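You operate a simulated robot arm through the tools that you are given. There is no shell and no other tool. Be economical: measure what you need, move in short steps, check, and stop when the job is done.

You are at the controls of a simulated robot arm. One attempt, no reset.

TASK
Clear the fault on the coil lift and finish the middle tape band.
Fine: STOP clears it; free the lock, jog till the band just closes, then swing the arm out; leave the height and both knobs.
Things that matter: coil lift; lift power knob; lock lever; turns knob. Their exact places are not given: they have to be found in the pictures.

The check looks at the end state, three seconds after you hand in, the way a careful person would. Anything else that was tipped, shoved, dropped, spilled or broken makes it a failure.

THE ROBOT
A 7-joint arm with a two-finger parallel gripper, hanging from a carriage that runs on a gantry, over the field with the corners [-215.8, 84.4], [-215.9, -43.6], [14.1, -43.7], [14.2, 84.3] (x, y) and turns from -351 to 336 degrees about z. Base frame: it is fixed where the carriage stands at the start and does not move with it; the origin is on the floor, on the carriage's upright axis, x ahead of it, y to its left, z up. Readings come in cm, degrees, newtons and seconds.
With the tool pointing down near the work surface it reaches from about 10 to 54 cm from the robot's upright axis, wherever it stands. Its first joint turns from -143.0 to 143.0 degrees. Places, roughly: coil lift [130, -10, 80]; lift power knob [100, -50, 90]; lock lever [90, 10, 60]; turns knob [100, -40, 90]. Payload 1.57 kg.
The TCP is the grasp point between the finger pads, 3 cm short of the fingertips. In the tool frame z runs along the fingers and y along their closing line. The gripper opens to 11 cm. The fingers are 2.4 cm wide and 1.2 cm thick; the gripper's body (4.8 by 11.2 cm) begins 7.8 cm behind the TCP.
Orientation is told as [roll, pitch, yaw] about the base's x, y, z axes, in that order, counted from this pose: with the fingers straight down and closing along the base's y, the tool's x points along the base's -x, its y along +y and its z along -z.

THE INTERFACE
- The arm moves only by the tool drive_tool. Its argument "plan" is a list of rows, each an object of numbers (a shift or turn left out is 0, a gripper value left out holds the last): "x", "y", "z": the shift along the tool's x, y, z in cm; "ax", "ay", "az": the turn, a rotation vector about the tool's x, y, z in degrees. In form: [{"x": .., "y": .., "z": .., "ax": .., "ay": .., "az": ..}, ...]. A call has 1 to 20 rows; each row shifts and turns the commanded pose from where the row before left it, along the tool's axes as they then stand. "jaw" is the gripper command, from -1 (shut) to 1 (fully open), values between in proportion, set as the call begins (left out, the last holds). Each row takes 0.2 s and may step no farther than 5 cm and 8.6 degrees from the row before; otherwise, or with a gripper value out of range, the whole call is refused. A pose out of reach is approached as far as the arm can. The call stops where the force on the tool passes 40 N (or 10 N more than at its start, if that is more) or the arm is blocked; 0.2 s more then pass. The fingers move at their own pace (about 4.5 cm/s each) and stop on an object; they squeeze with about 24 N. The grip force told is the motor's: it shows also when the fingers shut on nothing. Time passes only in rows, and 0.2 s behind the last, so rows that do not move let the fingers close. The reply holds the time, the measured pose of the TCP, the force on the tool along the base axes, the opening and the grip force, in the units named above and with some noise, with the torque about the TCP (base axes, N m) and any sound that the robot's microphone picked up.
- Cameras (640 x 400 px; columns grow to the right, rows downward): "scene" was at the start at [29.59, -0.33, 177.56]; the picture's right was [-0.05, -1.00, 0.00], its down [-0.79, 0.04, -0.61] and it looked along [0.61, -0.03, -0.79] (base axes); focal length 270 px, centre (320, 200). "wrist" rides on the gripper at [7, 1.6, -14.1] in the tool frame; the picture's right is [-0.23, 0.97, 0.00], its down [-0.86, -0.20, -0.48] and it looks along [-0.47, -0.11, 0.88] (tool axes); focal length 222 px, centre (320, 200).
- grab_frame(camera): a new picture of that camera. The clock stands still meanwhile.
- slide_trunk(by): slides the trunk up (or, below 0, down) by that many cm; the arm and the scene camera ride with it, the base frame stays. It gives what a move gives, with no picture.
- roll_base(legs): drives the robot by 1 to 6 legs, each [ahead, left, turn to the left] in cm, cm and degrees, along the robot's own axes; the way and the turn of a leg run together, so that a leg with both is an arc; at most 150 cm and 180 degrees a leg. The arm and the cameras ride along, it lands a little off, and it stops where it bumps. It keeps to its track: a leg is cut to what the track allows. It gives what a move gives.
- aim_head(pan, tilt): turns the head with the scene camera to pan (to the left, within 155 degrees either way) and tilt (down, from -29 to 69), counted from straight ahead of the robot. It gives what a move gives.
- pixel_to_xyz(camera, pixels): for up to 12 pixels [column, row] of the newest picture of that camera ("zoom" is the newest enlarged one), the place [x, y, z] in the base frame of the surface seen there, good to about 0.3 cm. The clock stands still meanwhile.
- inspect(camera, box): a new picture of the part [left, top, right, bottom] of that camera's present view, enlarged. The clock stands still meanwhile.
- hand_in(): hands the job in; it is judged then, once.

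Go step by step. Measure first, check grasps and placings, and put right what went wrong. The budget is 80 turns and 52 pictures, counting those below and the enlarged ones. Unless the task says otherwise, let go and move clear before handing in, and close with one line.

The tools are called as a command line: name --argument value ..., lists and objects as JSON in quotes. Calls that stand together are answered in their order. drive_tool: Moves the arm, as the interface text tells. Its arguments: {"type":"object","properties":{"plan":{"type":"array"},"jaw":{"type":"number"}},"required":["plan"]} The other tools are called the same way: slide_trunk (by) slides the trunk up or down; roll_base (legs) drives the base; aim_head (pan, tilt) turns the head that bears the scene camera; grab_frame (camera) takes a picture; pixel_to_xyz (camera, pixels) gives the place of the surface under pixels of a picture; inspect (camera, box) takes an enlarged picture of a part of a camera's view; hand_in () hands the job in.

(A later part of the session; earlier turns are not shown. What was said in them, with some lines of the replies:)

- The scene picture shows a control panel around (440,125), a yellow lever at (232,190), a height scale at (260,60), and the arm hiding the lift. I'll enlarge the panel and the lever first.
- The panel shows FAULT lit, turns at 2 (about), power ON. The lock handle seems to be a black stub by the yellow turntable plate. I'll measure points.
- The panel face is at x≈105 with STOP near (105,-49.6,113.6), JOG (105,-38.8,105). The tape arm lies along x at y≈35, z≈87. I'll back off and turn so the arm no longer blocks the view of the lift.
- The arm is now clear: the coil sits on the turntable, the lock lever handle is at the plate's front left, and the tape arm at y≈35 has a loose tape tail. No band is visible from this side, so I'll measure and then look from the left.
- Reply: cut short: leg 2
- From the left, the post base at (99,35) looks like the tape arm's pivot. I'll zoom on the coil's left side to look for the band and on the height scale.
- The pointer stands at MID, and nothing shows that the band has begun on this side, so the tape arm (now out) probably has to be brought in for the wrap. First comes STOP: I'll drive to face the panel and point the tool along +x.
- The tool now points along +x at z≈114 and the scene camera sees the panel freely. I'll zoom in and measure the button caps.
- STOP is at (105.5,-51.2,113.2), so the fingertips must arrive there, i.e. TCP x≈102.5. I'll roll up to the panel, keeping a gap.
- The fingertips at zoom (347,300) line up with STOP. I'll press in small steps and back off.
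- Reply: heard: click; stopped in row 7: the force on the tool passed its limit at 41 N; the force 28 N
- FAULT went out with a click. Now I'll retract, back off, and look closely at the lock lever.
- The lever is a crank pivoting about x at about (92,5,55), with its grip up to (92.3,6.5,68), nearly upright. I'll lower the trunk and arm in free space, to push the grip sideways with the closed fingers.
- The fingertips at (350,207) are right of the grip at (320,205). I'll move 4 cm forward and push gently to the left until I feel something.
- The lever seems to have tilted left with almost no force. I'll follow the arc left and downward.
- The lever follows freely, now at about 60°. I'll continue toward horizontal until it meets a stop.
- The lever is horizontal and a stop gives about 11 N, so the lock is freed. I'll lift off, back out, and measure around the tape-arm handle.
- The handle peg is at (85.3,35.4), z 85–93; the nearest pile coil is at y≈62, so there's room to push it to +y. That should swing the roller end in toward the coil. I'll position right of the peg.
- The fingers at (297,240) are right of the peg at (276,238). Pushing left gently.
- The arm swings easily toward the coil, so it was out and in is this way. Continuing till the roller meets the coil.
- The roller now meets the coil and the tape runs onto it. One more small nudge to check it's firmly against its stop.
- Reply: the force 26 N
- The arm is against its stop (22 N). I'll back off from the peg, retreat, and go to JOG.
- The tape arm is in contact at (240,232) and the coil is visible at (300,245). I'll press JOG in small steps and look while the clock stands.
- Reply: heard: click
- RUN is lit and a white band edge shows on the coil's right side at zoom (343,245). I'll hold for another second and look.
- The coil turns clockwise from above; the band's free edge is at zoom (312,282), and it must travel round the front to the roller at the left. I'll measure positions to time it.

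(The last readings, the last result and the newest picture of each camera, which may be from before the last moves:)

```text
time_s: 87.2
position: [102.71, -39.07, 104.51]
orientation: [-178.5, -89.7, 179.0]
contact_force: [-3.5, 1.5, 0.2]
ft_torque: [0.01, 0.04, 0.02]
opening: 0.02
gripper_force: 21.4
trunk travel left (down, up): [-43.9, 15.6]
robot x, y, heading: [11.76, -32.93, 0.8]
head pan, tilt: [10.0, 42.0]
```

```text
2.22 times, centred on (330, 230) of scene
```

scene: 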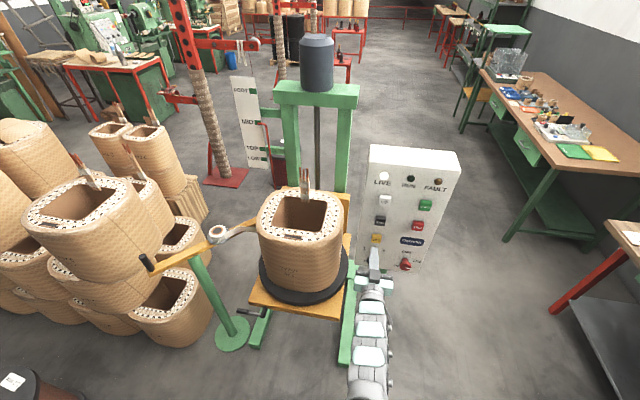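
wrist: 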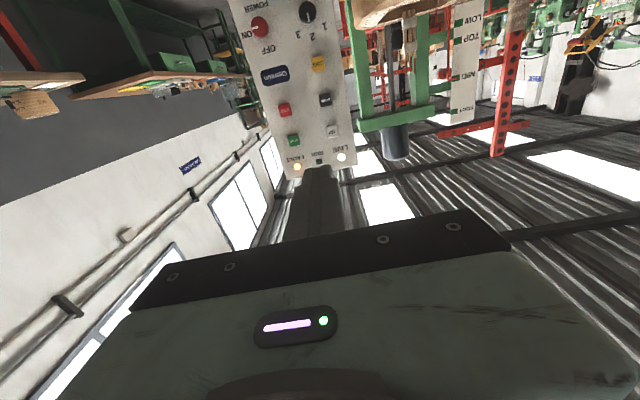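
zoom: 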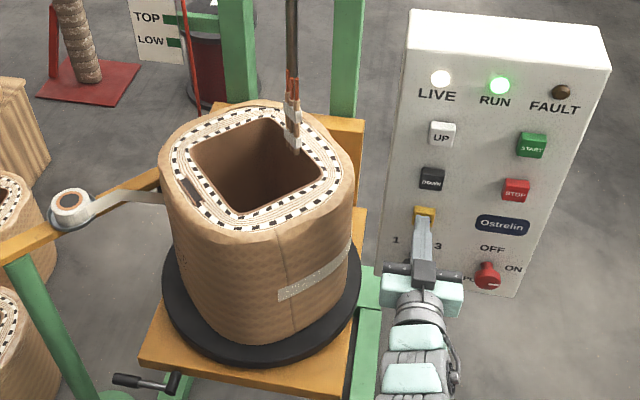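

pixel_to_xyz --camera "zoom" --pixels '[[279, 294], [282, 255], [345, 255], [165, 197], [293, 150], [195, 195]]'

drive_tool --plan '[{}, {}, {}, {}]'

inspect --camera "scene" --box '[190, 140, 470, 320]'

```text
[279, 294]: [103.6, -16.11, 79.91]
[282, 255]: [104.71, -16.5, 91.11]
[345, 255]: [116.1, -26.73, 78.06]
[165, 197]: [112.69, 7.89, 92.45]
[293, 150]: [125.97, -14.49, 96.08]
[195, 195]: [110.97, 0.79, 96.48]
```

```text
time_s: 88.2
position: [102.78, -39.07, 104.53]
orientation: [-178.0, -89.7, 178.7]
contact_force: [-2.7, 0.1, 0.4]
ft_torque: [-0.03, 0.01, 0.02]
opening: 0.03
gripper_force: 20.9
trunk travel left (down, up): [-43.9, 15.6]
robot x, y, heading: [11.66, -32.96, 0.5]
head pan, tilt: [10.0, 42.0]
```

```text
2.22 times, centred on (330, 230) of scene
```

zoom: 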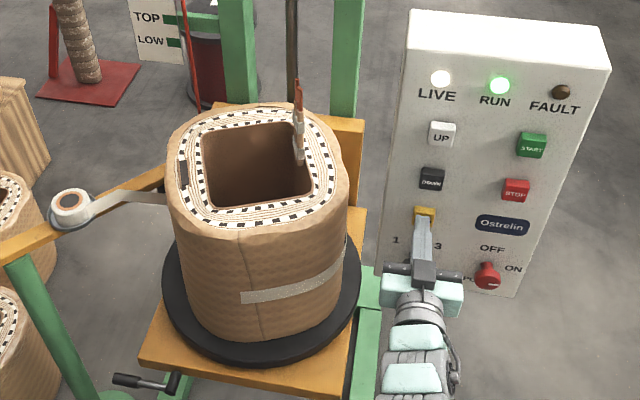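

The edge moved from 202° to about 181° in 1 s (21°/s), with the roller contact near 90°. So about 4 s remain; I'll hold 2.6 s and look.

drive_tool --plan '[{}, {}, {}, {}, {}, {}, {}, {}, {}, {}, {}, {}]'

inspect --camera "scene" --box '[200, 180, 380, 300]'

```text
time_s: 90.8
position: [102.81, -39.03, 104.44]
orientation: [-177.3, -89.8, 178.0]
contact_force: [-3.8, -0.1, 0.2]
ft_torque: [-0.02, 0.06, 0.03]
opening: 0.0
gripper_force: 21.8
trunk travel left (down, up): [-43.9, 15.6]
robot x, y, heading: [11.45, -32.79, 0.7]
head pan, tilt: [10.0, 42.0]
```

```text
3.33 times, centred on (290, 240) of scene
```

zoom: 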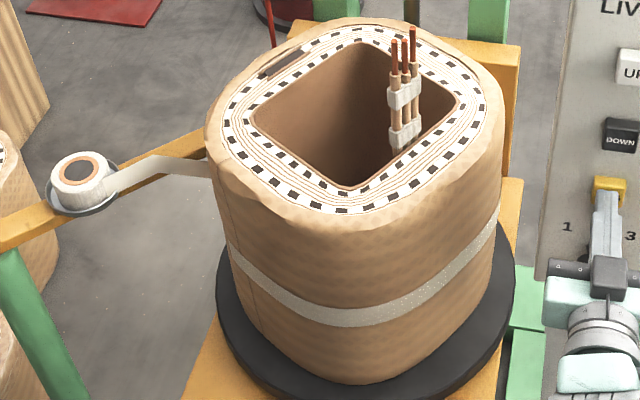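

pixel_to_xyz --camera "zoom" --pixels '[[229, 243], [232, 252], [222, 235], [208, 168], [240, 270], [200, 165], [225, 200]]'

inspect --camera "scene" --box '[235, 215, 295, 275]'

```text
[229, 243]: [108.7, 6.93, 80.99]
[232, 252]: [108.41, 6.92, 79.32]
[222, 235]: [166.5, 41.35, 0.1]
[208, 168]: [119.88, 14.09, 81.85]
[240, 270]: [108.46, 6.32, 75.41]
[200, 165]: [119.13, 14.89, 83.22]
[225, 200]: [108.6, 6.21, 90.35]
```

```text
6.67 times, centred on (265, 245) of scene
```

zoom: 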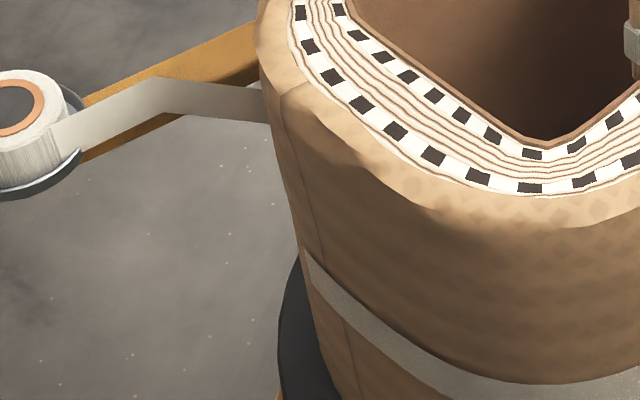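

The edge is at about 128° (rate 20.6°/s) and has slipped out of sight behind the coil's silhouette; the roller contact is near 90°. I'll jog 1 s more, release, and then look from the left side to see the remaining gap.

drive_tool --plan '[{}, {}, {}, {}, {"z": -2}, {"z": -4}, {"z": -5}, {"z": -5}, {}]'

roll_base --legs '[[-32, 0, 0], [0, 100, 0]]'

aim_head --pan -28 --tilt 38

grab_frame --camera "scene"

```text
time_s: 92.8
position: [86.86, -39.39, 104.43]
orientation: [-172.3, -89.7, 172.8]
contact_force: [0.3, -0.5, 0.0]
ft_torque: [0.0, -0.01, -0.06]
opening: 0.0
gripper_force: 21.2
trunk travel left (down, up): [-43.9, 15.6]
robot x, y, heading: [11.61, -32.99, 0.6]
head pan, tilt: [10.0, 42.0]
```

```text
time_s: 99.7
position: [53.87, 60.08, 104.4]
orientation: [-175.2, -89.7, 175.8]
contact_force: [0.3, -0.1, 0.5]
ft_torque: [0.03, 0.0, 0.02]
opening: 0.0
gripper_force: 21.1
trunk travel left (down, up): [-43.9, 15.6]
robot x, y, heading: [-21.08, 66.57, 0.7]
head pan, tilt: [10.0, 42.0]
```

```text
time_s: 100.7
position: [53.94, 60.2, 104.46]
orientation: [-174.9, -89.7, 175.5]
contact_force: [-0.6, 0.3, 0.5]
ft_torque: [0.01, 0.01, 0.0]
opening: 0.01
gripper_force: 21.2
trunk travel left (down, up): [-43.9, 15.6]
robot x, y, heading: [-21.76, 66.35, 0.5]
head pan, tilt: [-28.0, 38.0]
```

```text
12 pictures are left
```

scene: 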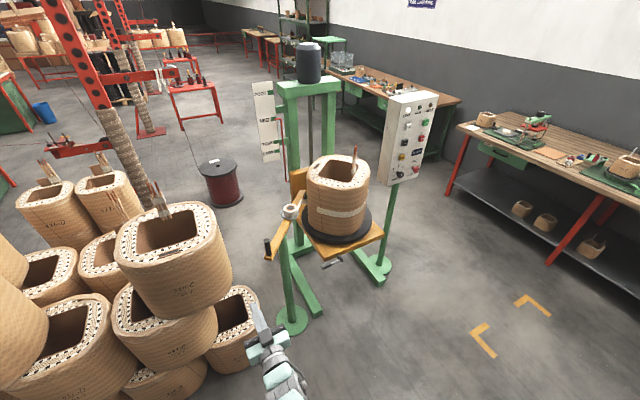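

inspect --camera "scene" --box '[275, 160, 375, 250]'

```text
4.44 times, centred on (325, 205) of scene
```

zoom: 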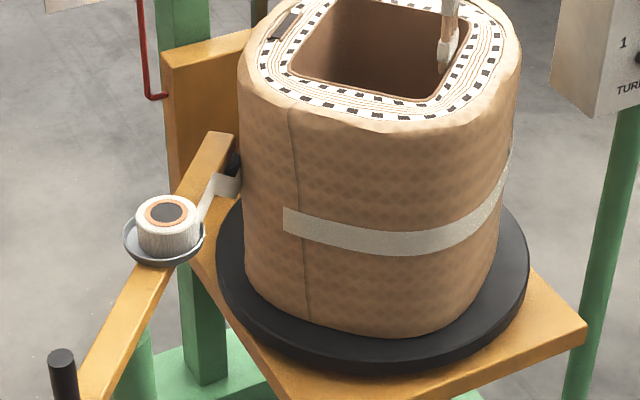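

Good view: the band's free end is at zoom (284,218), and the fresh tape meets the coil at about (240,185). Measuring both.

pixel_to_xyz --camera "zoom" --pixels '[[286, 218], [242, 187], [238, 185], [247, 190], [232, 165], [220, 185], [350, 240], [245, 215], [500, 180], [231, 138], [400, 250], [206, 190]]'

```text
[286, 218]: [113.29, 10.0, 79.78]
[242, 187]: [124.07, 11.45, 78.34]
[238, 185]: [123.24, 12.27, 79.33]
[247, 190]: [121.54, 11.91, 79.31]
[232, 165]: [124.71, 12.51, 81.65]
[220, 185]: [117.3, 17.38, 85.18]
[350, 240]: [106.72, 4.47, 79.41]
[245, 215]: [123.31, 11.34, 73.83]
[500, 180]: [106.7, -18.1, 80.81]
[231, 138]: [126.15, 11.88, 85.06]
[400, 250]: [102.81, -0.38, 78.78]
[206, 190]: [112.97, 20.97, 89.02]
```

The gap is about 10 cm of arc (edge at ≈112°, contact at ≈82°), so roughly 1.4 s of jogging. I'll return to JOG and make a slightly short jog first.

roll_base --legs '[[0, -99.6, 0], [32, 0, 0]]'

```text
time_s: 107.6
position: [87.1, -37.87, 104.46]
orientation: [-174.7, -89.8, 175.6]
contact_force: [-0.2, -0.9, 0.6]
ft_torque: [0.01, -0.02, -0.03]
opening: 0.0
gripper_force: 21.5
trunk travel left (down, up): [-43.9, 15.6]
robot x, y, heading: [12.12, -31.53, 0.8]
head pan, tilt: [-28.0, 38.0]
```

drive_tool --plan '[{"z": 4, "y": -0.7}, {"z": 4, "y": -0.7}, {"z": 4}, {"z": 2}, {}, {}]'

aim_head --pan 10 --tilt 42

```text
time_s: 109.0
position: [101.13, -39.02, 104.49]
orientation: [-174.0, -89.7, 174.8]
contact_force: [0.4, -0.4, 0.1]
ft_torque: [-0.01, 0.01, 0.0]
opening: 0.0
gripper_force: 21.0
trunk travel left (down, up): [-43.9, 15.6]
robot x, y, heading: [11.73, -31.49, 0.8]
head pan, tilt: [-28.0, 38.0]
```

```text
time_s: 110.0
position: [101.15, -39.13, 104.39]
orientation: [-174.2, -89.7, 174.9]
contact_force: [0.4, -0.2, -0.1]
ft_torque: [0.03, 0.01, 0.0]
opening: 0.0
gripper_force: 21.3
trunk travel left (down, up): [-43.9, 15.6]
robot x, y, heading: [11.85, -31.36, 0.6]
head pan, tilt: [10.0, 42.0]
```

drive_tool --plan '[{"z": 1.65}, {}, {}, {}, {}, {"z": -1.65}, {"z": -4}, {"z": -5}, {"z": -4}, {}]'

roll_base --legs '[[-32, 0, 0], [0, 100, 0]]'

aim_head --pan -28 --tilt 38

inspect --camera "scene" --box '[275, 160, 375, 250]'

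```text
time_s: 112.2
position: [88.04, -39.17, 104.49]
orientation: [-174.6, -89.8, 175.5]
contact_force: [-0.2, 0.2, -0.1]
ft_torque: [0.0, -0.02, -0.01]
opening: 0.02
gripper_force: 21.0
trunk travel left (down, up): [-43.9, 15.6]
robot x, y, heading: [11.74, -31.29, 0.8]
head pan, tilt: [10.0, 42.0]
heard: click
```

```text
time_s: 119.2
position: [54.63, 59.88, 104.43]
orientation: [-174.3, -89.7, 174.6]
contact_force: [-0.1, 0.6, 0.6]
ft_torque: [-0.02, 0.02, 0.03]
opening: 0.0
gripper_force: 21.3
trunk travel left (down, up): [-43.9, 15.6]
robot x, y, heading: [-21.44, 67.85, 0.5]
head pan, tilt: [10.0, 42.0]
```

```text
time_s: 120.2
position: [54.75, 59.79, 104.56]
orientation: [-174.0, -89.7, 174.6]
contact_force: [1.1, 0.8, 0.0]
ft_torque: [-0.01, -0.01, -0.04]
opening: 0.0
gripper_force: 21.8
trunk travel left (down, up): [-43.9, 15.6]
robot x, y, heading: [-21.69, 68.03, 0.4]
head pan, tilt: [-28.0, 38.0]
```

```text
4.44 times, centred on (325, 205) of scene
```

zoom: 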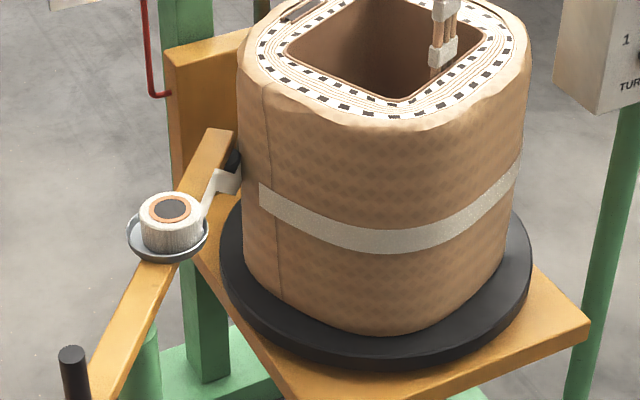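

pixel_to_xyz --camera "zoom" --pixels '[[262, 198], [261, 190], [241, 185], [245, 190], [247, 182], [236, 182], [243, 175], [242, 195], [320, 235], [450, 238]]'

inspect --camera "scene" --box '[315, 185, 350, 215]'

```text
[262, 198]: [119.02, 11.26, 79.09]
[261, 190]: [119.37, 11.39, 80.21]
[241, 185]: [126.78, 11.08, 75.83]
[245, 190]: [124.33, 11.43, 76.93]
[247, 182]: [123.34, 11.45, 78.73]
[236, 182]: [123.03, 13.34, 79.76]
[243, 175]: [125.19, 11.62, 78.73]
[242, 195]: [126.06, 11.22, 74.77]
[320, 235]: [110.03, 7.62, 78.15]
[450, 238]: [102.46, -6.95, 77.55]
```

```text
13.33 times, centred on (332, 200) of scene
```

zoom: 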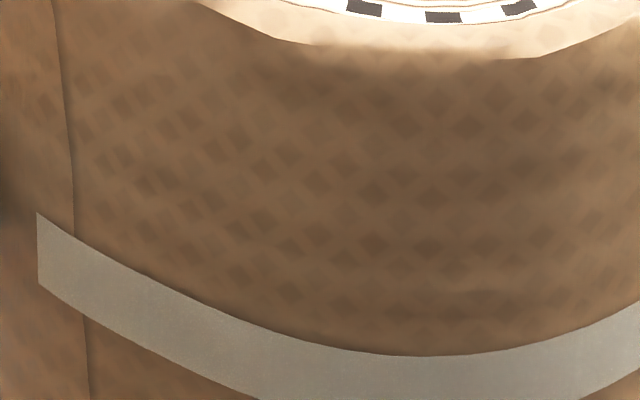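

The edge advanced 6 cm to (119.2,11.3). I'll look closely at where the fresh tape touches the coil.

inspect --camera "scene" --box '[292, 185, 324, 215]'

pixel_to_xyz --camera "zoom" --pixels '[[320, 200], [300, 200], [280, 200], [260, 200], [290, 150], [310, 170], [330, 180], [350, 200], [270, 240], [300, 180], [280, 180], [390, 240]]'

```text
13.33 times, centred on (308, 200) of scene
```

zoom: 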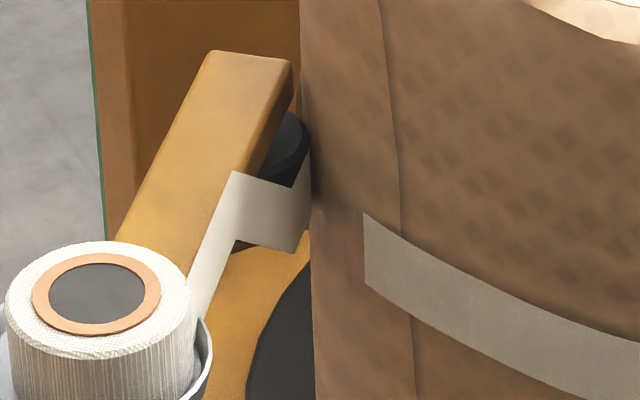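

```text
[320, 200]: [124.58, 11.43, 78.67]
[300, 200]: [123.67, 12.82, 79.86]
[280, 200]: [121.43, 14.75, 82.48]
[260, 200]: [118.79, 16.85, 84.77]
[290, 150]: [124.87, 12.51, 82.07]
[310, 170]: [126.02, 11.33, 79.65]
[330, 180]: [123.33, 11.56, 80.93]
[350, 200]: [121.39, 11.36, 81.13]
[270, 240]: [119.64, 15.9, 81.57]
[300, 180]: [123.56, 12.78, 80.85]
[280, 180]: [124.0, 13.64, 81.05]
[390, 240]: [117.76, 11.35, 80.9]
```

The tape touches the coil at about (125.5,11.5), and the edge is 6–6.5 cm short of it. The last press moved it 6 cm, so the same press should just about close it.

roll_base --legs '[[0, -100.5, 0], [32, 0, 0]]'

aim_head --pan 10 --tilt 42

```text
time_s: 127.2
position: [87.77, -40.12, 104.48]
orientation: [-174.4, -89.6, 175.5]
contact_force: [0.6, 0.0, -0.2]
ft_torque: [0.01, 0.04, 0.01]
opening: 0.0
gripper_force: 21.3
trunk travel left (down, up): [-43.9, 15.6]
robot x, y, heading: [11.63, -32.44, 1.2]
head pan, tilt: [-28.0, 38.0]
```

```text
time_s: 128.2
position: [87.89, -40.08, 104.45]
orientation: [-174.2, -89.7, 175.2]
contact_force: [0.2, 0.7, 0.8]
ft_torque: [0.0, 0.01, 0.02]
opening: 0.0
gripper_force: 21.8
trunk travel left (down, up): [-43.9, 15.6]
robot x, y, heading: [11.19, -32.9, 1.0]
head pan, tilt: [10.0, 42.0]
```

drive_tool --plan '[{"z": 4, "y": 0.4}, {"z": 4, "y": 0.4}, {"z": 4}, {"z": 1.3}, {}, {}]'

```text
time_s: 129.6
position: [101.01, -39.11, 104.52]
orientation: [-175.1, -89.7, 176.1]
contact_force: [0.0, 0.3, -0.9]
ft_torque: [0.01, -0.01, -0.04]
opening: 0.0
gripper_force: 21.2
trunk travel left (down, up): [-43.9, 15.6]
robot x, y, heading: [11.25, -33.07, 1.0]
head pan, tilt: [10.0, 42.0]
```

drive_tool --plan '[{"z": 1.75}, {}, {}, {}, {}, {"z": -1.75}, {"z": -4}, {"z": -5}, {"z": -4}, {}]'

roll_base --legs '[[-32, 0, 0], [0, 100, 0]]'

aim_head --pan -28 --tilt 38

inspect --camera "scene" --box '[292, 185, 324, 215]'

```text
time_s: 131.8
position: [88.08, -39.38, 104.47]
orientation: [-173.5, -89.7, 174.7]
contact_force: [0.0, 0.4, 0.2]
ft_torque: [0.01, -0.05, 0.01]
opening: 0.0
gripper_force: 20.9
trunk travel left (down, up): [-43.9, 15.6]
robot x, y, heading: [11.74, -32.61, 1.0]
head pan, tilt: [10.0, 42.0]
heard: click
```

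```text
time_s: 138.7
position: [54.19, 59.86, 104.57]
orientation: [-174.3, -89.7, 175.8]
contact_force: [0.6, -0.2, -0.3]
ft_torque: [-0.01, -0.02, -0.01]
opening: 0.0
gripper_force: 21.3
trunk travel left (down, up): [-43.9, 15.6]
robot x, y, heading: [-22.74, 65.91, 1.4]
head pan, tilt: [10.0, 42.0]
```

```text
time_s: 139.7
position: [54.25, 59.88, 104.43]
orientation: [-174.2, -89.8, 175.7]
contact_force: [0.0, 0.2, 1.2]
ft_torque: [0.0, -0.01, -0.01]
opening: 0.02
gripper_force: 21.1
trunk travel left (down, up): [-43.9, 15.6]
robot x, y, heading: [-22.64, 65.76, 1.3]
head pan, tilt: [-28.0, 38.0]
```

```text
13.33 times, centred on (308, 200) of scene
```

zoom: 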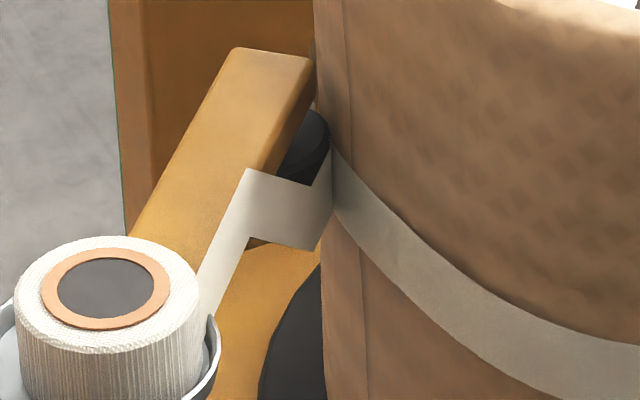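

pixel_to_xyz --camera "zoom" --pixels '[[336, 175], [340, 185], [358, 230], [352, 120], [325, 200], [334, 160]]'

```text
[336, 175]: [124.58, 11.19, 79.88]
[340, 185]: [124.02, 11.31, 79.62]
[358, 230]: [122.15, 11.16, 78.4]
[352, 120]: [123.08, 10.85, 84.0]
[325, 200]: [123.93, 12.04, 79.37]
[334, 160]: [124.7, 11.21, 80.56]
```

The edge has reached x≈124.7 at the silhouette, close to the roller's contact. For a better angle I'll raise the trunk, pull the tool back, and move further left and forward.

slide_trunk --by 15

drive_tool --plan '[{"z": -5}, {"z": -5}, {"z": -5}, {}]'

roll_base --legs '[[0, 16, 0], [34, 0, 0]]'

aim_head --pan -42 --tilt 42

grab_frame --camera "scene"

```text
time_s: 141.5
position: [54.07, 59.85, 119.47]
orientation: [-173.8, -89.8, 175.4]
contact_force: [0.4, -0.6, -0.4]
ft_torque: [-0.03, -0.01, 0.01]
opening: 0.01
gripper_force: 21.1
trunk travel left (down, up): [-58.9, 0.6]
robot x, y, heading: [-22.49, 65.41, 1.4]
head pan, tilt: [-28.0, 38.0]
```

```text
time_s: 142.5
position: [39.04, 59.55, 119.58]
orientation: [-170.2, -89.6, 171.8]
contact_force: [0.3, 0.2, -0.5]
ft_torque: [-0.01, -0.04, -0.02]
opening: 0.03
gripper_force: 21.3
trunk travel left (down, up): [-58.9, 0.6]
robot x, y, heading: [-22.94, 65.92, 1.2]
head pan, tilt: [-28.0, 38.0]
```

```text
time_s: 145.7
position: [72.34, 75.99, 119.5]
orientation: [-173.8, -89.7, 175.2]
contact_force: [-0.2, -0.5, 0.3]
ft_torque: [-0.01, 0.02, 0.01]
opening: 0.03
gripper_force: 21.2
trunk travel left (down, up): [-58.9, 0.6]
robot x, y, heading: [10.98, 82.62, 1.2]
head pan, tilt: [-28.0, 38.0]
```

```text
time_s: 146.5
position: [72.4, 76.08, 119.45]
orientation: [-172.7, -89.6, 174.0]
contact_force: [0.0, -0.2, 0.0]
ft_torque: [0.02, 0.05, 0.01]
opening: 0.0
gripper_force: 21.1
trunk travel left (down, up): [-58.9, 0.6]
robot x, y, heading: [10.39, 82.33, 1.0]
head pan, tilt: [-42.0, 42.0]
```

```text
6 pictures are left
```

scene: 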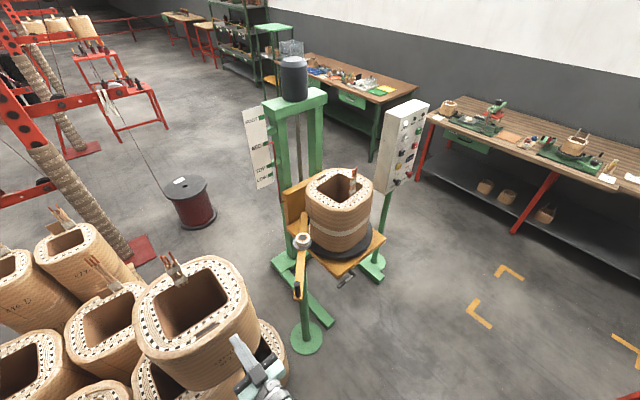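

inspect --camera "scene" --box '[294, 200, 334, 250]'

pixel_to_xyz --camera "scene" --pixels '[[310, 227], [311, 229], [312, 231], [316, 237]]'

```text
8.00 times, centred on (314, 225) of scene
```

zoom: 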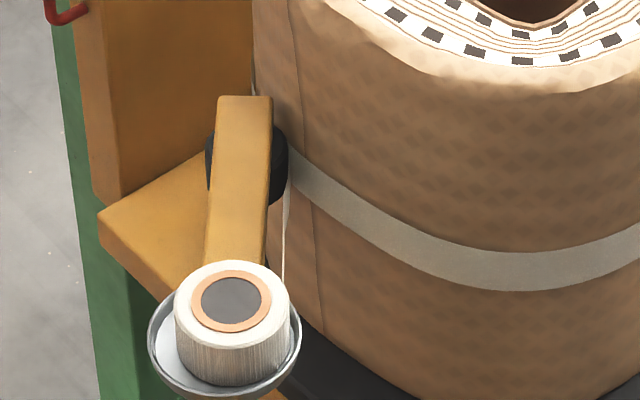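

```text
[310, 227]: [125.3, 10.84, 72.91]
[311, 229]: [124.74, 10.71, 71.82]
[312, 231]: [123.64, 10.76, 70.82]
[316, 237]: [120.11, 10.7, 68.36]
```

pixel_to_xyz --camera "zoom" --pixels '[[224, 102], [266, 102], [245, 104], [240, 180], [280, 150], [212, 150], [292, 170], [295, 165], [285, 230], [308, 185], [280, 180], [210, 170]]'

```text
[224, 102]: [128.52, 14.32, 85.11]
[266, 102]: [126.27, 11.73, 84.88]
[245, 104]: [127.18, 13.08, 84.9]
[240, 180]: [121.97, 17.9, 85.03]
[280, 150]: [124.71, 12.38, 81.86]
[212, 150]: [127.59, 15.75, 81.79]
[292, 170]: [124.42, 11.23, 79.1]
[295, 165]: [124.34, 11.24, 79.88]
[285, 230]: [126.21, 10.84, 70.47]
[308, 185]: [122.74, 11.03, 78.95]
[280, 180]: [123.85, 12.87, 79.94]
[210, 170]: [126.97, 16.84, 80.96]
```

The roller centre is ≈(126.3,14), so contact is at x≈126, while the edge is at ≈124.7: a gap of about 1.2 cm (≈3.5°). One short tap (~5°) should just close it; I'll go back to JOG.

roll_base --legs '[[-33, 0, -1], [0, -115, 0]]'

slide_trunk --by -15

roll_base --legs '[[33, 0, 0]]'

aim_head --pan 10 --tilt 42

```text
time_s: 154.1
position: [39.73, -40.04, 119.34]
orientation: [-174.2, -89.7, 174.7]
contact_force: [-0.2, -0.9, 0.0]
ft_torque: [0.01, -0.03, -0.01]
opening: 0.01
gripper_force: 20.9
trunk travel left (down, up): [-58.9, 0.6]
robot x, y, heading: [-21.86, -32.8, 0.7]
head pan, tilt: [-42.0, 42.0]
```

```text
time_s: 155.9
position: [39.77, -40.15, 104.41]
orientation: [-173.9, -89.7, 174.5]
contact_force: [0.3, -0.1, 0.4]
ft_torque: [0.04, -0.01, 0.01]
opening: 0.04
gripper_force: 21.2
trunk travel left (down, up): [-43.9, 15.6]
robot x, y, heading: [-22.16, -32.77, 0.3]
head pan, tilt: [-42.0, 42.0]
```

```text
time_s: 158.1
position: [73.04, -39.49, 104.49]
orientation: [-173.0, -89.7, 173.7]
contact_force: [-1.2, 0.6, 0.7]
ft_torque: [-0.03, 0.0, 0.03]
opening: 0.0
gripper_force: 21.6
trunk travel left (down, up): [-43.9, 15.6]
robot x, y, heading: [10.96, -32.36, 0.6]
head pan, tilt: [-42.0, 42.0]
```

```text
time_s: 159.3
position: [73.01, -39.51, 104.47]
orientation: [-172.7, -89.8, 173.4]
contact_force: [0.2, -0.8, 0.9]
ft_torque: [-0.01, -0.01, -0.01]
opening: 0.0
gripper_force: 21.0
trunk travel left (down, up): [-43.9, 15.6]
robot x, y, heading: [11.53, -32.41, 0.8]
head pan, tilt: [10.0, 42.0]
```

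drive_tool --plan '[{"z": 5}, {"z": 5}, {"z": 5}, {"z": 5}, {"z": 5}, {"z": 3}, {}, {}]'

```text
time_s: 161.1
position: [100.93, -39.08, 104.42]
orientation: [-173.3, -89.6, 174.1]
contact_force: [-0.7, -0.8, 0.0]
ft_torque: [0.02, 0.02, -0.03]
opening: 0.01
gripper_force: 21.4
trunk travel left (down, up): [-43.9, 15.6]
robot x, y, heading: [11.3, -32.32, 0.6]
head pan, tilt: [10.0, 42.0]
```

drive_tool --plan '[{"z": 1.85}, {}, {"z": -1.85}, {"z": -4}, {"z": -5}, {"z": -5}, {"z": -5}, {}]'

roll_base --legs '[[-30, 0, 0], [0, 110, 0], [30, 0, 0]]'

aim_head --pan -42 --tilt 42

inspect --camera "scene" --box '[270, 170, 370, 260]'

```text
time_s: 162.9
position: [81.86, -39.34, 104.48]
orientation: [-179.0, -89.7, 179.7]
contact_force: [0.0, -0.5, 0.1]
ft_torque: [0.0, -0.04, 0.01]
opening: 0.02
gripper_force: 21.4
trunk travel left (down, up): [-43.9, 15.6]
robot x, y, heading: [11.21, -32.61, 0.7]
head pan, tilt: [10.0, 42.0]
heard: click
```

```text
time_s: 171.8
position: [79.79, 71.49, 104.38]
orientation: [-174.0, -89.8, 175.3]
contact_force: [-0.2, 0.1, -0.2]
ft_torque: [0.04, 0.03, 0.01]
opening: 0.0
gripper_force: 21.3
trunk travel left (down, up): [-43.9, 15.6]
robot x, y, heading: [8.77, 77.84, 1.7]
head pan, tilt: [10.0, 42.0]
```

```text
time_s: 173.0
position: [79.71, 71.44, 104.55]
orientation: [-175.1, -89.7, 176.5]
contact_force: [0.4, 0.4, -0.3]
ft_torque: [-0.03, 0.03, 0.04]
opening: 0.0
gripper_force: 21.3
trunk travel left (down, up): [-43.9, 15.6]
robot x, y, heading: [9.09, 78.02, 1.4]
head pan, tilt: [-42.0, 42.0]
```

```text
4.44 times, centred on (320, 215) of scene
```

zoom: 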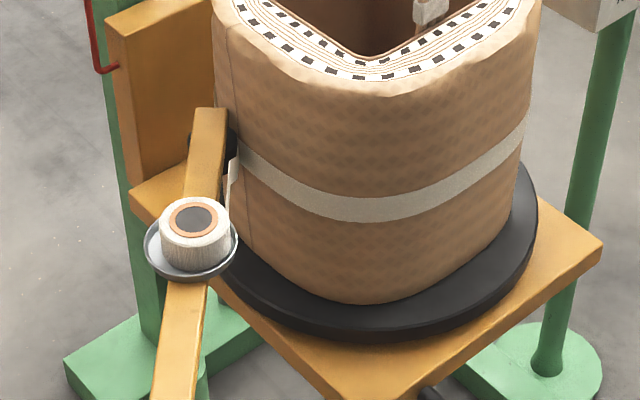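

pixel_to_xyz --camera "zoom" --pixels '[[248, 210], [245, 190], [232, 90], [243, 165], [240, 150], [235, 120]]'

inspect --camera "scene" --box '[305, 185, 337, 217]'

```text
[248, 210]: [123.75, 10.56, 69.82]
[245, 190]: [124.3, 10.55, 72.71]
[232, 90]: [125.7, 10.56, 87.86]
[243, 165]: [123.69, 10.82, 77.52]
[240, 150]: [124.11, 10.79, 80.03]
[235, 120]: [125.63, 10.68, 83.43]
```

```text
12.50 times, centred on (321, 201) of scene
```

zoom: 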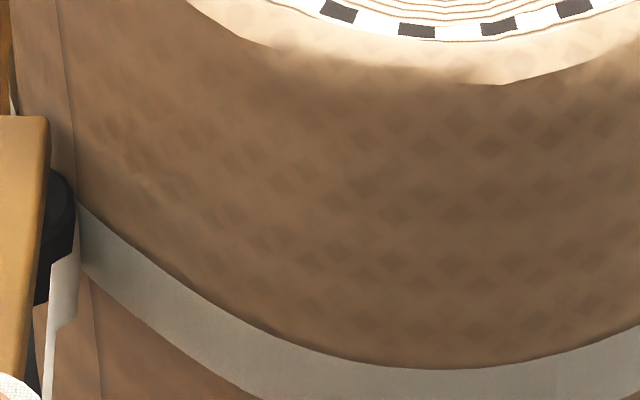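

pixel_to_xyz --camera "zoom" --pixels '[[71, 130], [73, 160], [92, 310], [96, 340], [83, 235], [78, 225], [78, 250], [64, 60]]'

```text
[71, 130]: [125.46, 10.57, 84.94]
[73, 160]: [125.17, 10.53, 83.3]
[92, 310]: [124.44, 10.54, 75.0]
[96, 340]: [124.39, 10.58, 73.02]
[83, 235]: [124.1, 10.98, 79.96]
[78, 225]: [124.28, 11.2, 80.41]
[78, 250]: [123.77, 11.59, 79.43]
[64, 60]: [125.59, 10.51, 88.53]
```

The seam moved ≈2.2 cm, so the band edge is now just past the roller contact: closed with well under 1 cm overlap. Now I'll swing the arm out, going to the left side of the handle peg.

roll_base --legs '[[-30, 0, -1], [0, -20, 0]]'

slide_trunk --by -13.8

aim_head --pan -5 --tilt 45

grab_frame --camera "scene"

```text
time_s: 176.2
position: [49.97, 50.14, 104.46]
orientation: [-176.1, -89.6, 176.5]
contact_force: [0.7, 0.2, -0.2]
ft_torque: [-0.03, 0.02, 0.0]
opening: 0.0
gripper_force: 21.2
trunk travel left (down, up): [-43.9, 15.6]
robot x, y, heading: [-20.35, 57.53, 0.4]
head pan, tilt: [-42.0, 42.0]
```

```text
time_s: 177.9
position: [49.97, 50.08, 90.74]
orientation: [-176.6, -89.7, 177.0]
contact_force: [-0.6, 1.1, 0.4]
ft_torque: [0.01, -0.01, -0.02]
opening: 0.0
gripper_force: 21.2
trunk travel left (down, up): [-30.1, 29.4]
robot x, y, heading: [-20.29, 57.15, 0.2]
head pan, tilt: [-42.0, 42.0]
```

```text
time_s: 178.9
position: [50.08, 49.98, 90.6]
orientation: [-176.4, -89.7, 176.9]
contact_force: [-0.4, 0.9, 0.1]
ft_torque: [0.05, -0.03, -0.02]
opening: 0.0
gripper_force: 21.2
trunk travel left (down, up): [-30.1, 29.4]
robot x, y, heading: [-20.53, 57.57, 0.3]
head pan, tilt: [-5.0, 45.0]
```

```text
2 pictures are left
```

scene: 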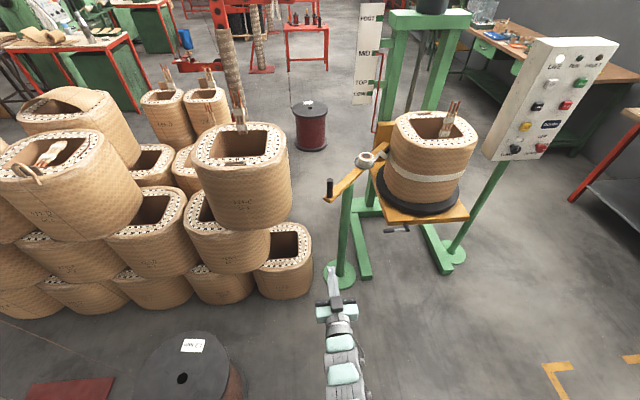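

pixel_to_xyz --camera "scene" --pixels '[[330, 189], [331, 196], [345, 184], [288, 185], [305, 245], [280, 215], [260, 150]]'

```text
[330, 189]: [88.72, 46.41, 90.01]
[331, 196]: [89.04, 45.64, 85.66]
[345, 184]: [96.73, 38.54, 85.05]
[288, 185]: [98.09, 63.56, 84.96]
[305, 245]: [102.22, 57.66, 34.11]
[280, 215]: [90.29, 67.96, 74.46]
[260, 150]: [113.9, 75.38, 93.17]
```

The peg is at ≈(89.5,46.2) and the pile is at y>63, leaving room. I'll move up on its left side and push it right, back to where it stood.

roll_base --legs '[[30, 1.5, 0]]'

```text
time_s: 181.0
position: [79.88, 51.71, 90.72]
orientation: [-176.8, -89.6, 177.2]
contact_force: [-0.1, -0.5, -0.7]
ft_torque: [0.03, -0.02, 0.01]
opening: 0.0
gripper_force: 21.1
trunk travel left (down, up): [-30.1, 29.4]
robot x, y, heading: [9.72, 58.71, 0.3]
head pan, tilt: [-5.0, 45.0]
```

drive_tool --plan '[{"z": 4}, {"z": 3.5}, {"y": -1.5}, {"y": -1.2}, {"y": -1.2}, {"y": -1.2}, {"y": -1.2, "z": -0.3}, {"y": -1.2, "z": -0.3}, {"y": -1.2, "z": -0.3}, {"y": -1.2, "z": -0.3}, {"y": -1.2}, {"y": -1.2}, {}]'

```text
time_s: 182.4
position: [87.22, 48.26, 90.73]
orientation: [158.7, -89.3, -157.4]
contact_force: [-8.4, 17.8, -5.0]
ft_torque: [-0.05, 0.09, 0.36]
opening: 0.01
gripper_force: 21.1
trunk travel left (down, up): [-30.1, 29.4]
robot x, y, heading: [8.96, 58.95, 0.7]
head pan, tilt: [-5.0, 45.0]
stopped in row 7: the force on the tool passed its limit at 45 N (the readings are from after the stop); the commanded pose is now the measured one
```

The sideways push jammed at 45 N because the peg needs to move mostly toward −x. I'll back off and grip the peg at about (89.6,46) to draw it along its arc.

drive_tool --plan '[{"y": 1.5}, {"z": -4}, {"z": -4}, {"z": -4}, {"y": -3.7}, {}]'

drive_tool --plan '[{}, {}, {}, {}, {}]' --jaw 0

```text
time_s: 183.8
position: [75.41, 45.07, 90.96]
orientation: [179.1, -89.1, -178.0]
contact_force: [0.1, -0.1, 0.6]
ft_torque: [0.01, 0.03, 0.06]
opening: 0.0
gripper_force: 21.1
trunk travel left (down, up): [-30.1, 29.4]
robot x, y, heading: [9.37, 58.71, 0.5]
head pan, tilt: [-5.0, 45.0]
```

```text
time_s: 185.0
position: [75.36, 45.18, 91.01]
orientation: [178.5, -89.2, -177.4]
contact_force: [-0.2, 0.1, -0.2]
ft_torque: [0.05, 0.0, 0.0]
opening: 5.49
gripper_force: 0.1
trunk travel left (down, up): [-30.1, 29.4]
robot x, y, heading: [9.32, 59.23, 0.2]
head pan, tilt: [-5.0, 45.0]
```

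drive_tool --plan '[{"y": 0.8}, {"z": 4}, {"z": 4}, {"z": 4}, {"z": 1.8}, {}]'

drive_tool --plan '[{}, {}, {}, {}, {}]' --jaw -1

```text
time_s: 186.4
position: [89.15, 46.07, 90.97]
orientation: [178.9, -89.3, -177.8]
contact_force: [0.6, 1.2, -0.5]
ft_torque: [0.01, -0.01, 0.0]
opening: 5.5
gripper_force: 0.1
trunk travel left (down, up): [-30.1, 29.4]
robot x, y, heading: [9.23, 58.86, 0.6]
head pan, tilt: [-5.0, 45.0]
```

```text
time_s: 187.6
position: [89.18, 46.27, 91.08]
orientation: [174.9, -89.2, -173.6]
contact_force: [0.3, 5.8, -1.7]
ft_torque: [-0.17, -0.01, 0.11]
opening: 2.58
gripper_force: 37.0
trunk travel left (down, up): [-30.1, 29.4]
robot x, y, heading: [9.39, 59.12, 0.5]
head pan, tilt: [-5.0, 45.0]
```

The peg is held (opening 2.58). I'll draw it along the arc about the pivot (≈(101.7,35.3)), a small piece first.

drive_tool --plan '[{"z": -0.5, "y": -0.6}, {"z": -0.52, "y": -0.68}, {"z": -0.47, "y": -0.7}, {"z": -0.46, "y": -0.72}, {}]'

```text
time_s: 188.8
position: [87.15, 43.76, 91.02]
orientation: [169.1, -89.0, -167.9]
contact_force: [-10.5, 15.7, 1.0]
ft_torque: [-0.3, -0.24, 0.48]
opening: 2.57
gripper_force: 36.9
trunk travel left (down, up): [-30.1, 29.4]
robot x, y, heading: [9.19, 58.79, 0.5]
head pan, tilt: [-5.0, 45.0]
```

The force (−10,+16) says my path is a bit inside the true arc. I'll correct toward −x and continue.

drive_tool --plan '[{"z": -0.5}, {"z": -0.4, "y": -0.4}, {"z": -0.4, "y": -0.7}, {"z": -0.3, "y": -0.7}, {}]'

```text
time_s: 190.0
position: [85.75, 41.5, 91.0]
orientation: [176.9, -89.3, -175.9]
contact_force: [7.3, -0.5, -8.2]
ft_torque: [-0.09, 0.1, 0.24]
opening: 2.54
gripper_force: 37.0
trunk travel left (down, up): [-30.1, 29.4]
robot x, y, heading: [9.65, 59.41, 0.5]
head pan, tilt: [-5.0, 45.0]
```

drive_tool --plan '[{"z": -0.1, "y": -0.8}, {"z": -0.2, "y": -0.8}, {"z": -0.2, "y": -0.8}, {"z": -0.15, "y": -0.8}, {}]'

```text
time_s: 191.2
position: [85.13, 38.33, 90.92]
orientation: [179.0, -89.2, -177.9]
contact_force: [-9.6, -0.9, 5.2]
ft_torque: [-0.05, -0.11, 0.16]
opening: 2.56
gripper_force: 37.1
trunk travel left (down, up): [-30.1, 29.4]
robot x, y, heading: [9.02, 59.23, 0.4]
head pan, tilt: [-5.0, 45.0]
```

drive_tool --plan '[{"z": -0.3, "y": -0.8}, {"z": -0.1, "y": -0.8}, {"z": 0, "y": -0.8}, {"y": -0.6}, {}]'

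```text
time_s: 192.4
position: [84.88, 36.13, 90.91]
orientation: [168.9, -89.0, -167.4]
contact_force: [-13.3, 25.1, 11.9]
ft_torque: [-0.52, 0.08, 0.8]
opening: 2.57
gripper_force: 37.0
trunk travel left (down, up): [-30.1, 29.4]
robot x, y, heading: [9.44, 59.06, 0.7]
head pan, tilt: [-5.0, 45.0]
```

At y≈36 it now meets the out-stop (25 N). I'll relax, open, withdraw straight back and check.

drive_tool --plan '[{"y": 0.4}, {}]'

drive_tool --plan '[{}, {}, {}, {}, {}]' --jaw 0.1

drive_tool --plan '[{"z": -4}, {"z": -4}, {"z": -4}, {"z": -4}, {}]'

roll_base --legs '[[-25, 0, 0], [0, 5, 0]]'

aim_head --pan -28 --tilt 40

inspect --camera "scene" --box '[250, 110, 430, 290]'

```text
time_s: 193.0
position: [84.91, 36.17, 91.03]
orientation: [167.0, -89.1, -165.9]
contact_force: [-9.3, 21.1, 12.2]
ft_torque: [-0.07, -0.56, 0.31]
opening: 2.58
gripper_force: 36.7
trunk travel left (down, up): [-30.1, 29.4]
robot x, y, heading: [9.24, 58.89, 0.4]
head pan, tilt: [-5.0, 45.0]
```

```text
time_s: 194.2
position: [84.82, 35.81, 90.95]
orientation: [178.9, -89.2, -177.8]
contact_force: [-0.8, -0.7, 0.6]
ft_torque: [0.0, 0.02, 0.01]
opening: 6.06
gripper_force: 0.0
trunk travel left (down, up): [-30.1, 29.4]
robot x, y, heading: [9.37, 59.04, 0.7]
head pan, tilt: [-5.0, 45.0]
```

```text
time_s: 195.4
position: [68.81, 35.62, 90.78]
orientation: [179.7, -89.2, -178.4]
contact_force: [0.4, -0.7, -0.3]
ft_torque: [-0.01, -0.01, -0.03]
opening: 6.02
gripper_force: 0.1
trunk travel left (down, up): [-30.1, 29.4]
robot x, y, heading: [9.5, 59.02, 0.3]
head pan, tilt: [-5.0, 45.0]
```

```text
time_s: 197.7
position: [43.72, 40.26, 90.62]
orientation: [178.2, -89.2, -177.1]
contact_force: [-0.3, -0.1, 0.6]
ft_torque: [0.0, 0.03, 0.0]
opening: 6.03
gripper_force: 0.0
trunk travel left (down, up): [-30.1, 29.4]
robot x, y, heading: [-15.99, 63.91, 0.5]
head pan, tilt: [-5.0, 45.0]
```

```text
time_s: 198.6
position: [43.79, 40.27, 90.82]
orientation: [179.0, -89.1, -177.8]
contact_force: [1.1, 0.4, 1.0]
ft_torque: [-0.02, 0.0, -0.02]
opening: 6.04
gripper_force: 0.0
trunk travel left (down, up): [-30.1, 29.4]
robot x, y, heading: [-16.03, 63.88, 0.4]
head pan, tilt: [-28.0, 40.0]
```

```text
2.22 times, centred on (340, 200) of scene
```

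zoom: 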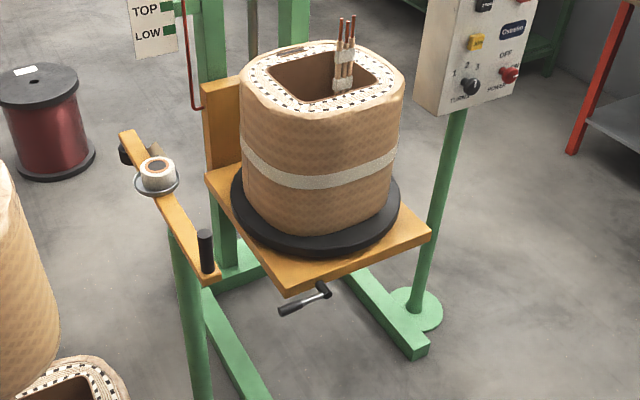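

The arm is out again, its tail hanging free, and the lock lever is down. With my last picture I'll check the closure spot from farther left.

slide_trunk --by 29

roll_base --legs '[[0, 20, 0], [29, 0, 0]]'

aim_head --pan -42 --tilt 42

inspect --camera "scene" --box '[280, 180, 360, 250]'

```text
time_s: 201.5
position: [43.81, 40.32, 119.67]
orientation: [178.8, -89.3, -177.7]
contact_force: [0.1, 0.1, -0.2]
ft_torque: [0.02, 0.02, 0.01]
opening: 6.05
gripper_force: 0.1
trunk travel left (down, up): [-59.1, 0.4]
robot x, y, heading: [-16.17, 63.79, 0.5]
head pan, tilt: [-28.0, 40.0]
```

```text
time_s: 204.7
position: [72.5, 60.31, 119.71]
orientation: [179.1, -89.2, -178.0]
contact_force: [-0.1, -0.3, 0.0]
ft_torque: [-0.02, -0.03, 0.02]
opening: 6.04
gripper_force: 0.0
trunk travel left (down, up): [-59.1, 0.4]
robot x, y, heading: [12.81, 84.06, 0.5]
head pan, tilt: [-28.0, 40.0]
```

```text
time_s: 205.5
position: [72.45, 60.32, 119.76]
orientation: [179.6, -89.2, -178.6]
contact_force: [-0.6, 0.4, 0.0]
ft_torque: [0.01, 0.01, 0.01]
opening: 6.04
gripper_force: 0.1
trunk travel left (down, up): [-59.1, 0.4]
robot x, y, heading: [12.65, 83.97, 0.4]
head pan, tilt: [-42.0, 42.0]
```

```text
5.71 times, centred on (320, 215) of scene
```

zoom: 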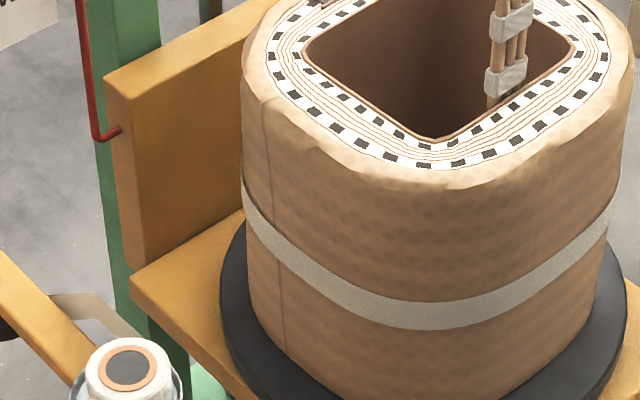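

pixel_to_xyz --camera "zoom" --pixels '[[245, 197], [247, 205], [255, 220], [270, 235]]'

```text
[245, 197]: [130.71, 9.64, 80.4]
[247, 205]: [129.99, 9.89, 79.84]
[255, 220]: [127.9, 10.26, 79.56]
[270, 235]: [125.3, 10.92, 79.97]
```

The last picture shows the band running unbroken past the seam to x≈130.7. That is beyond where the old end lay (≈127), so it is closed. The tape arm is out, the lock is free, and I moved neither knob nor the height; the tool is clear, so I'm handing in.

hand_in

```text
The job is handed in.
```

I handed the job in with the fault cleared, the lock freed, the middle tape band closed with about 1 cm of overlap (estimated), and the tape arm swung back out. I didn't touch the height or either knob.
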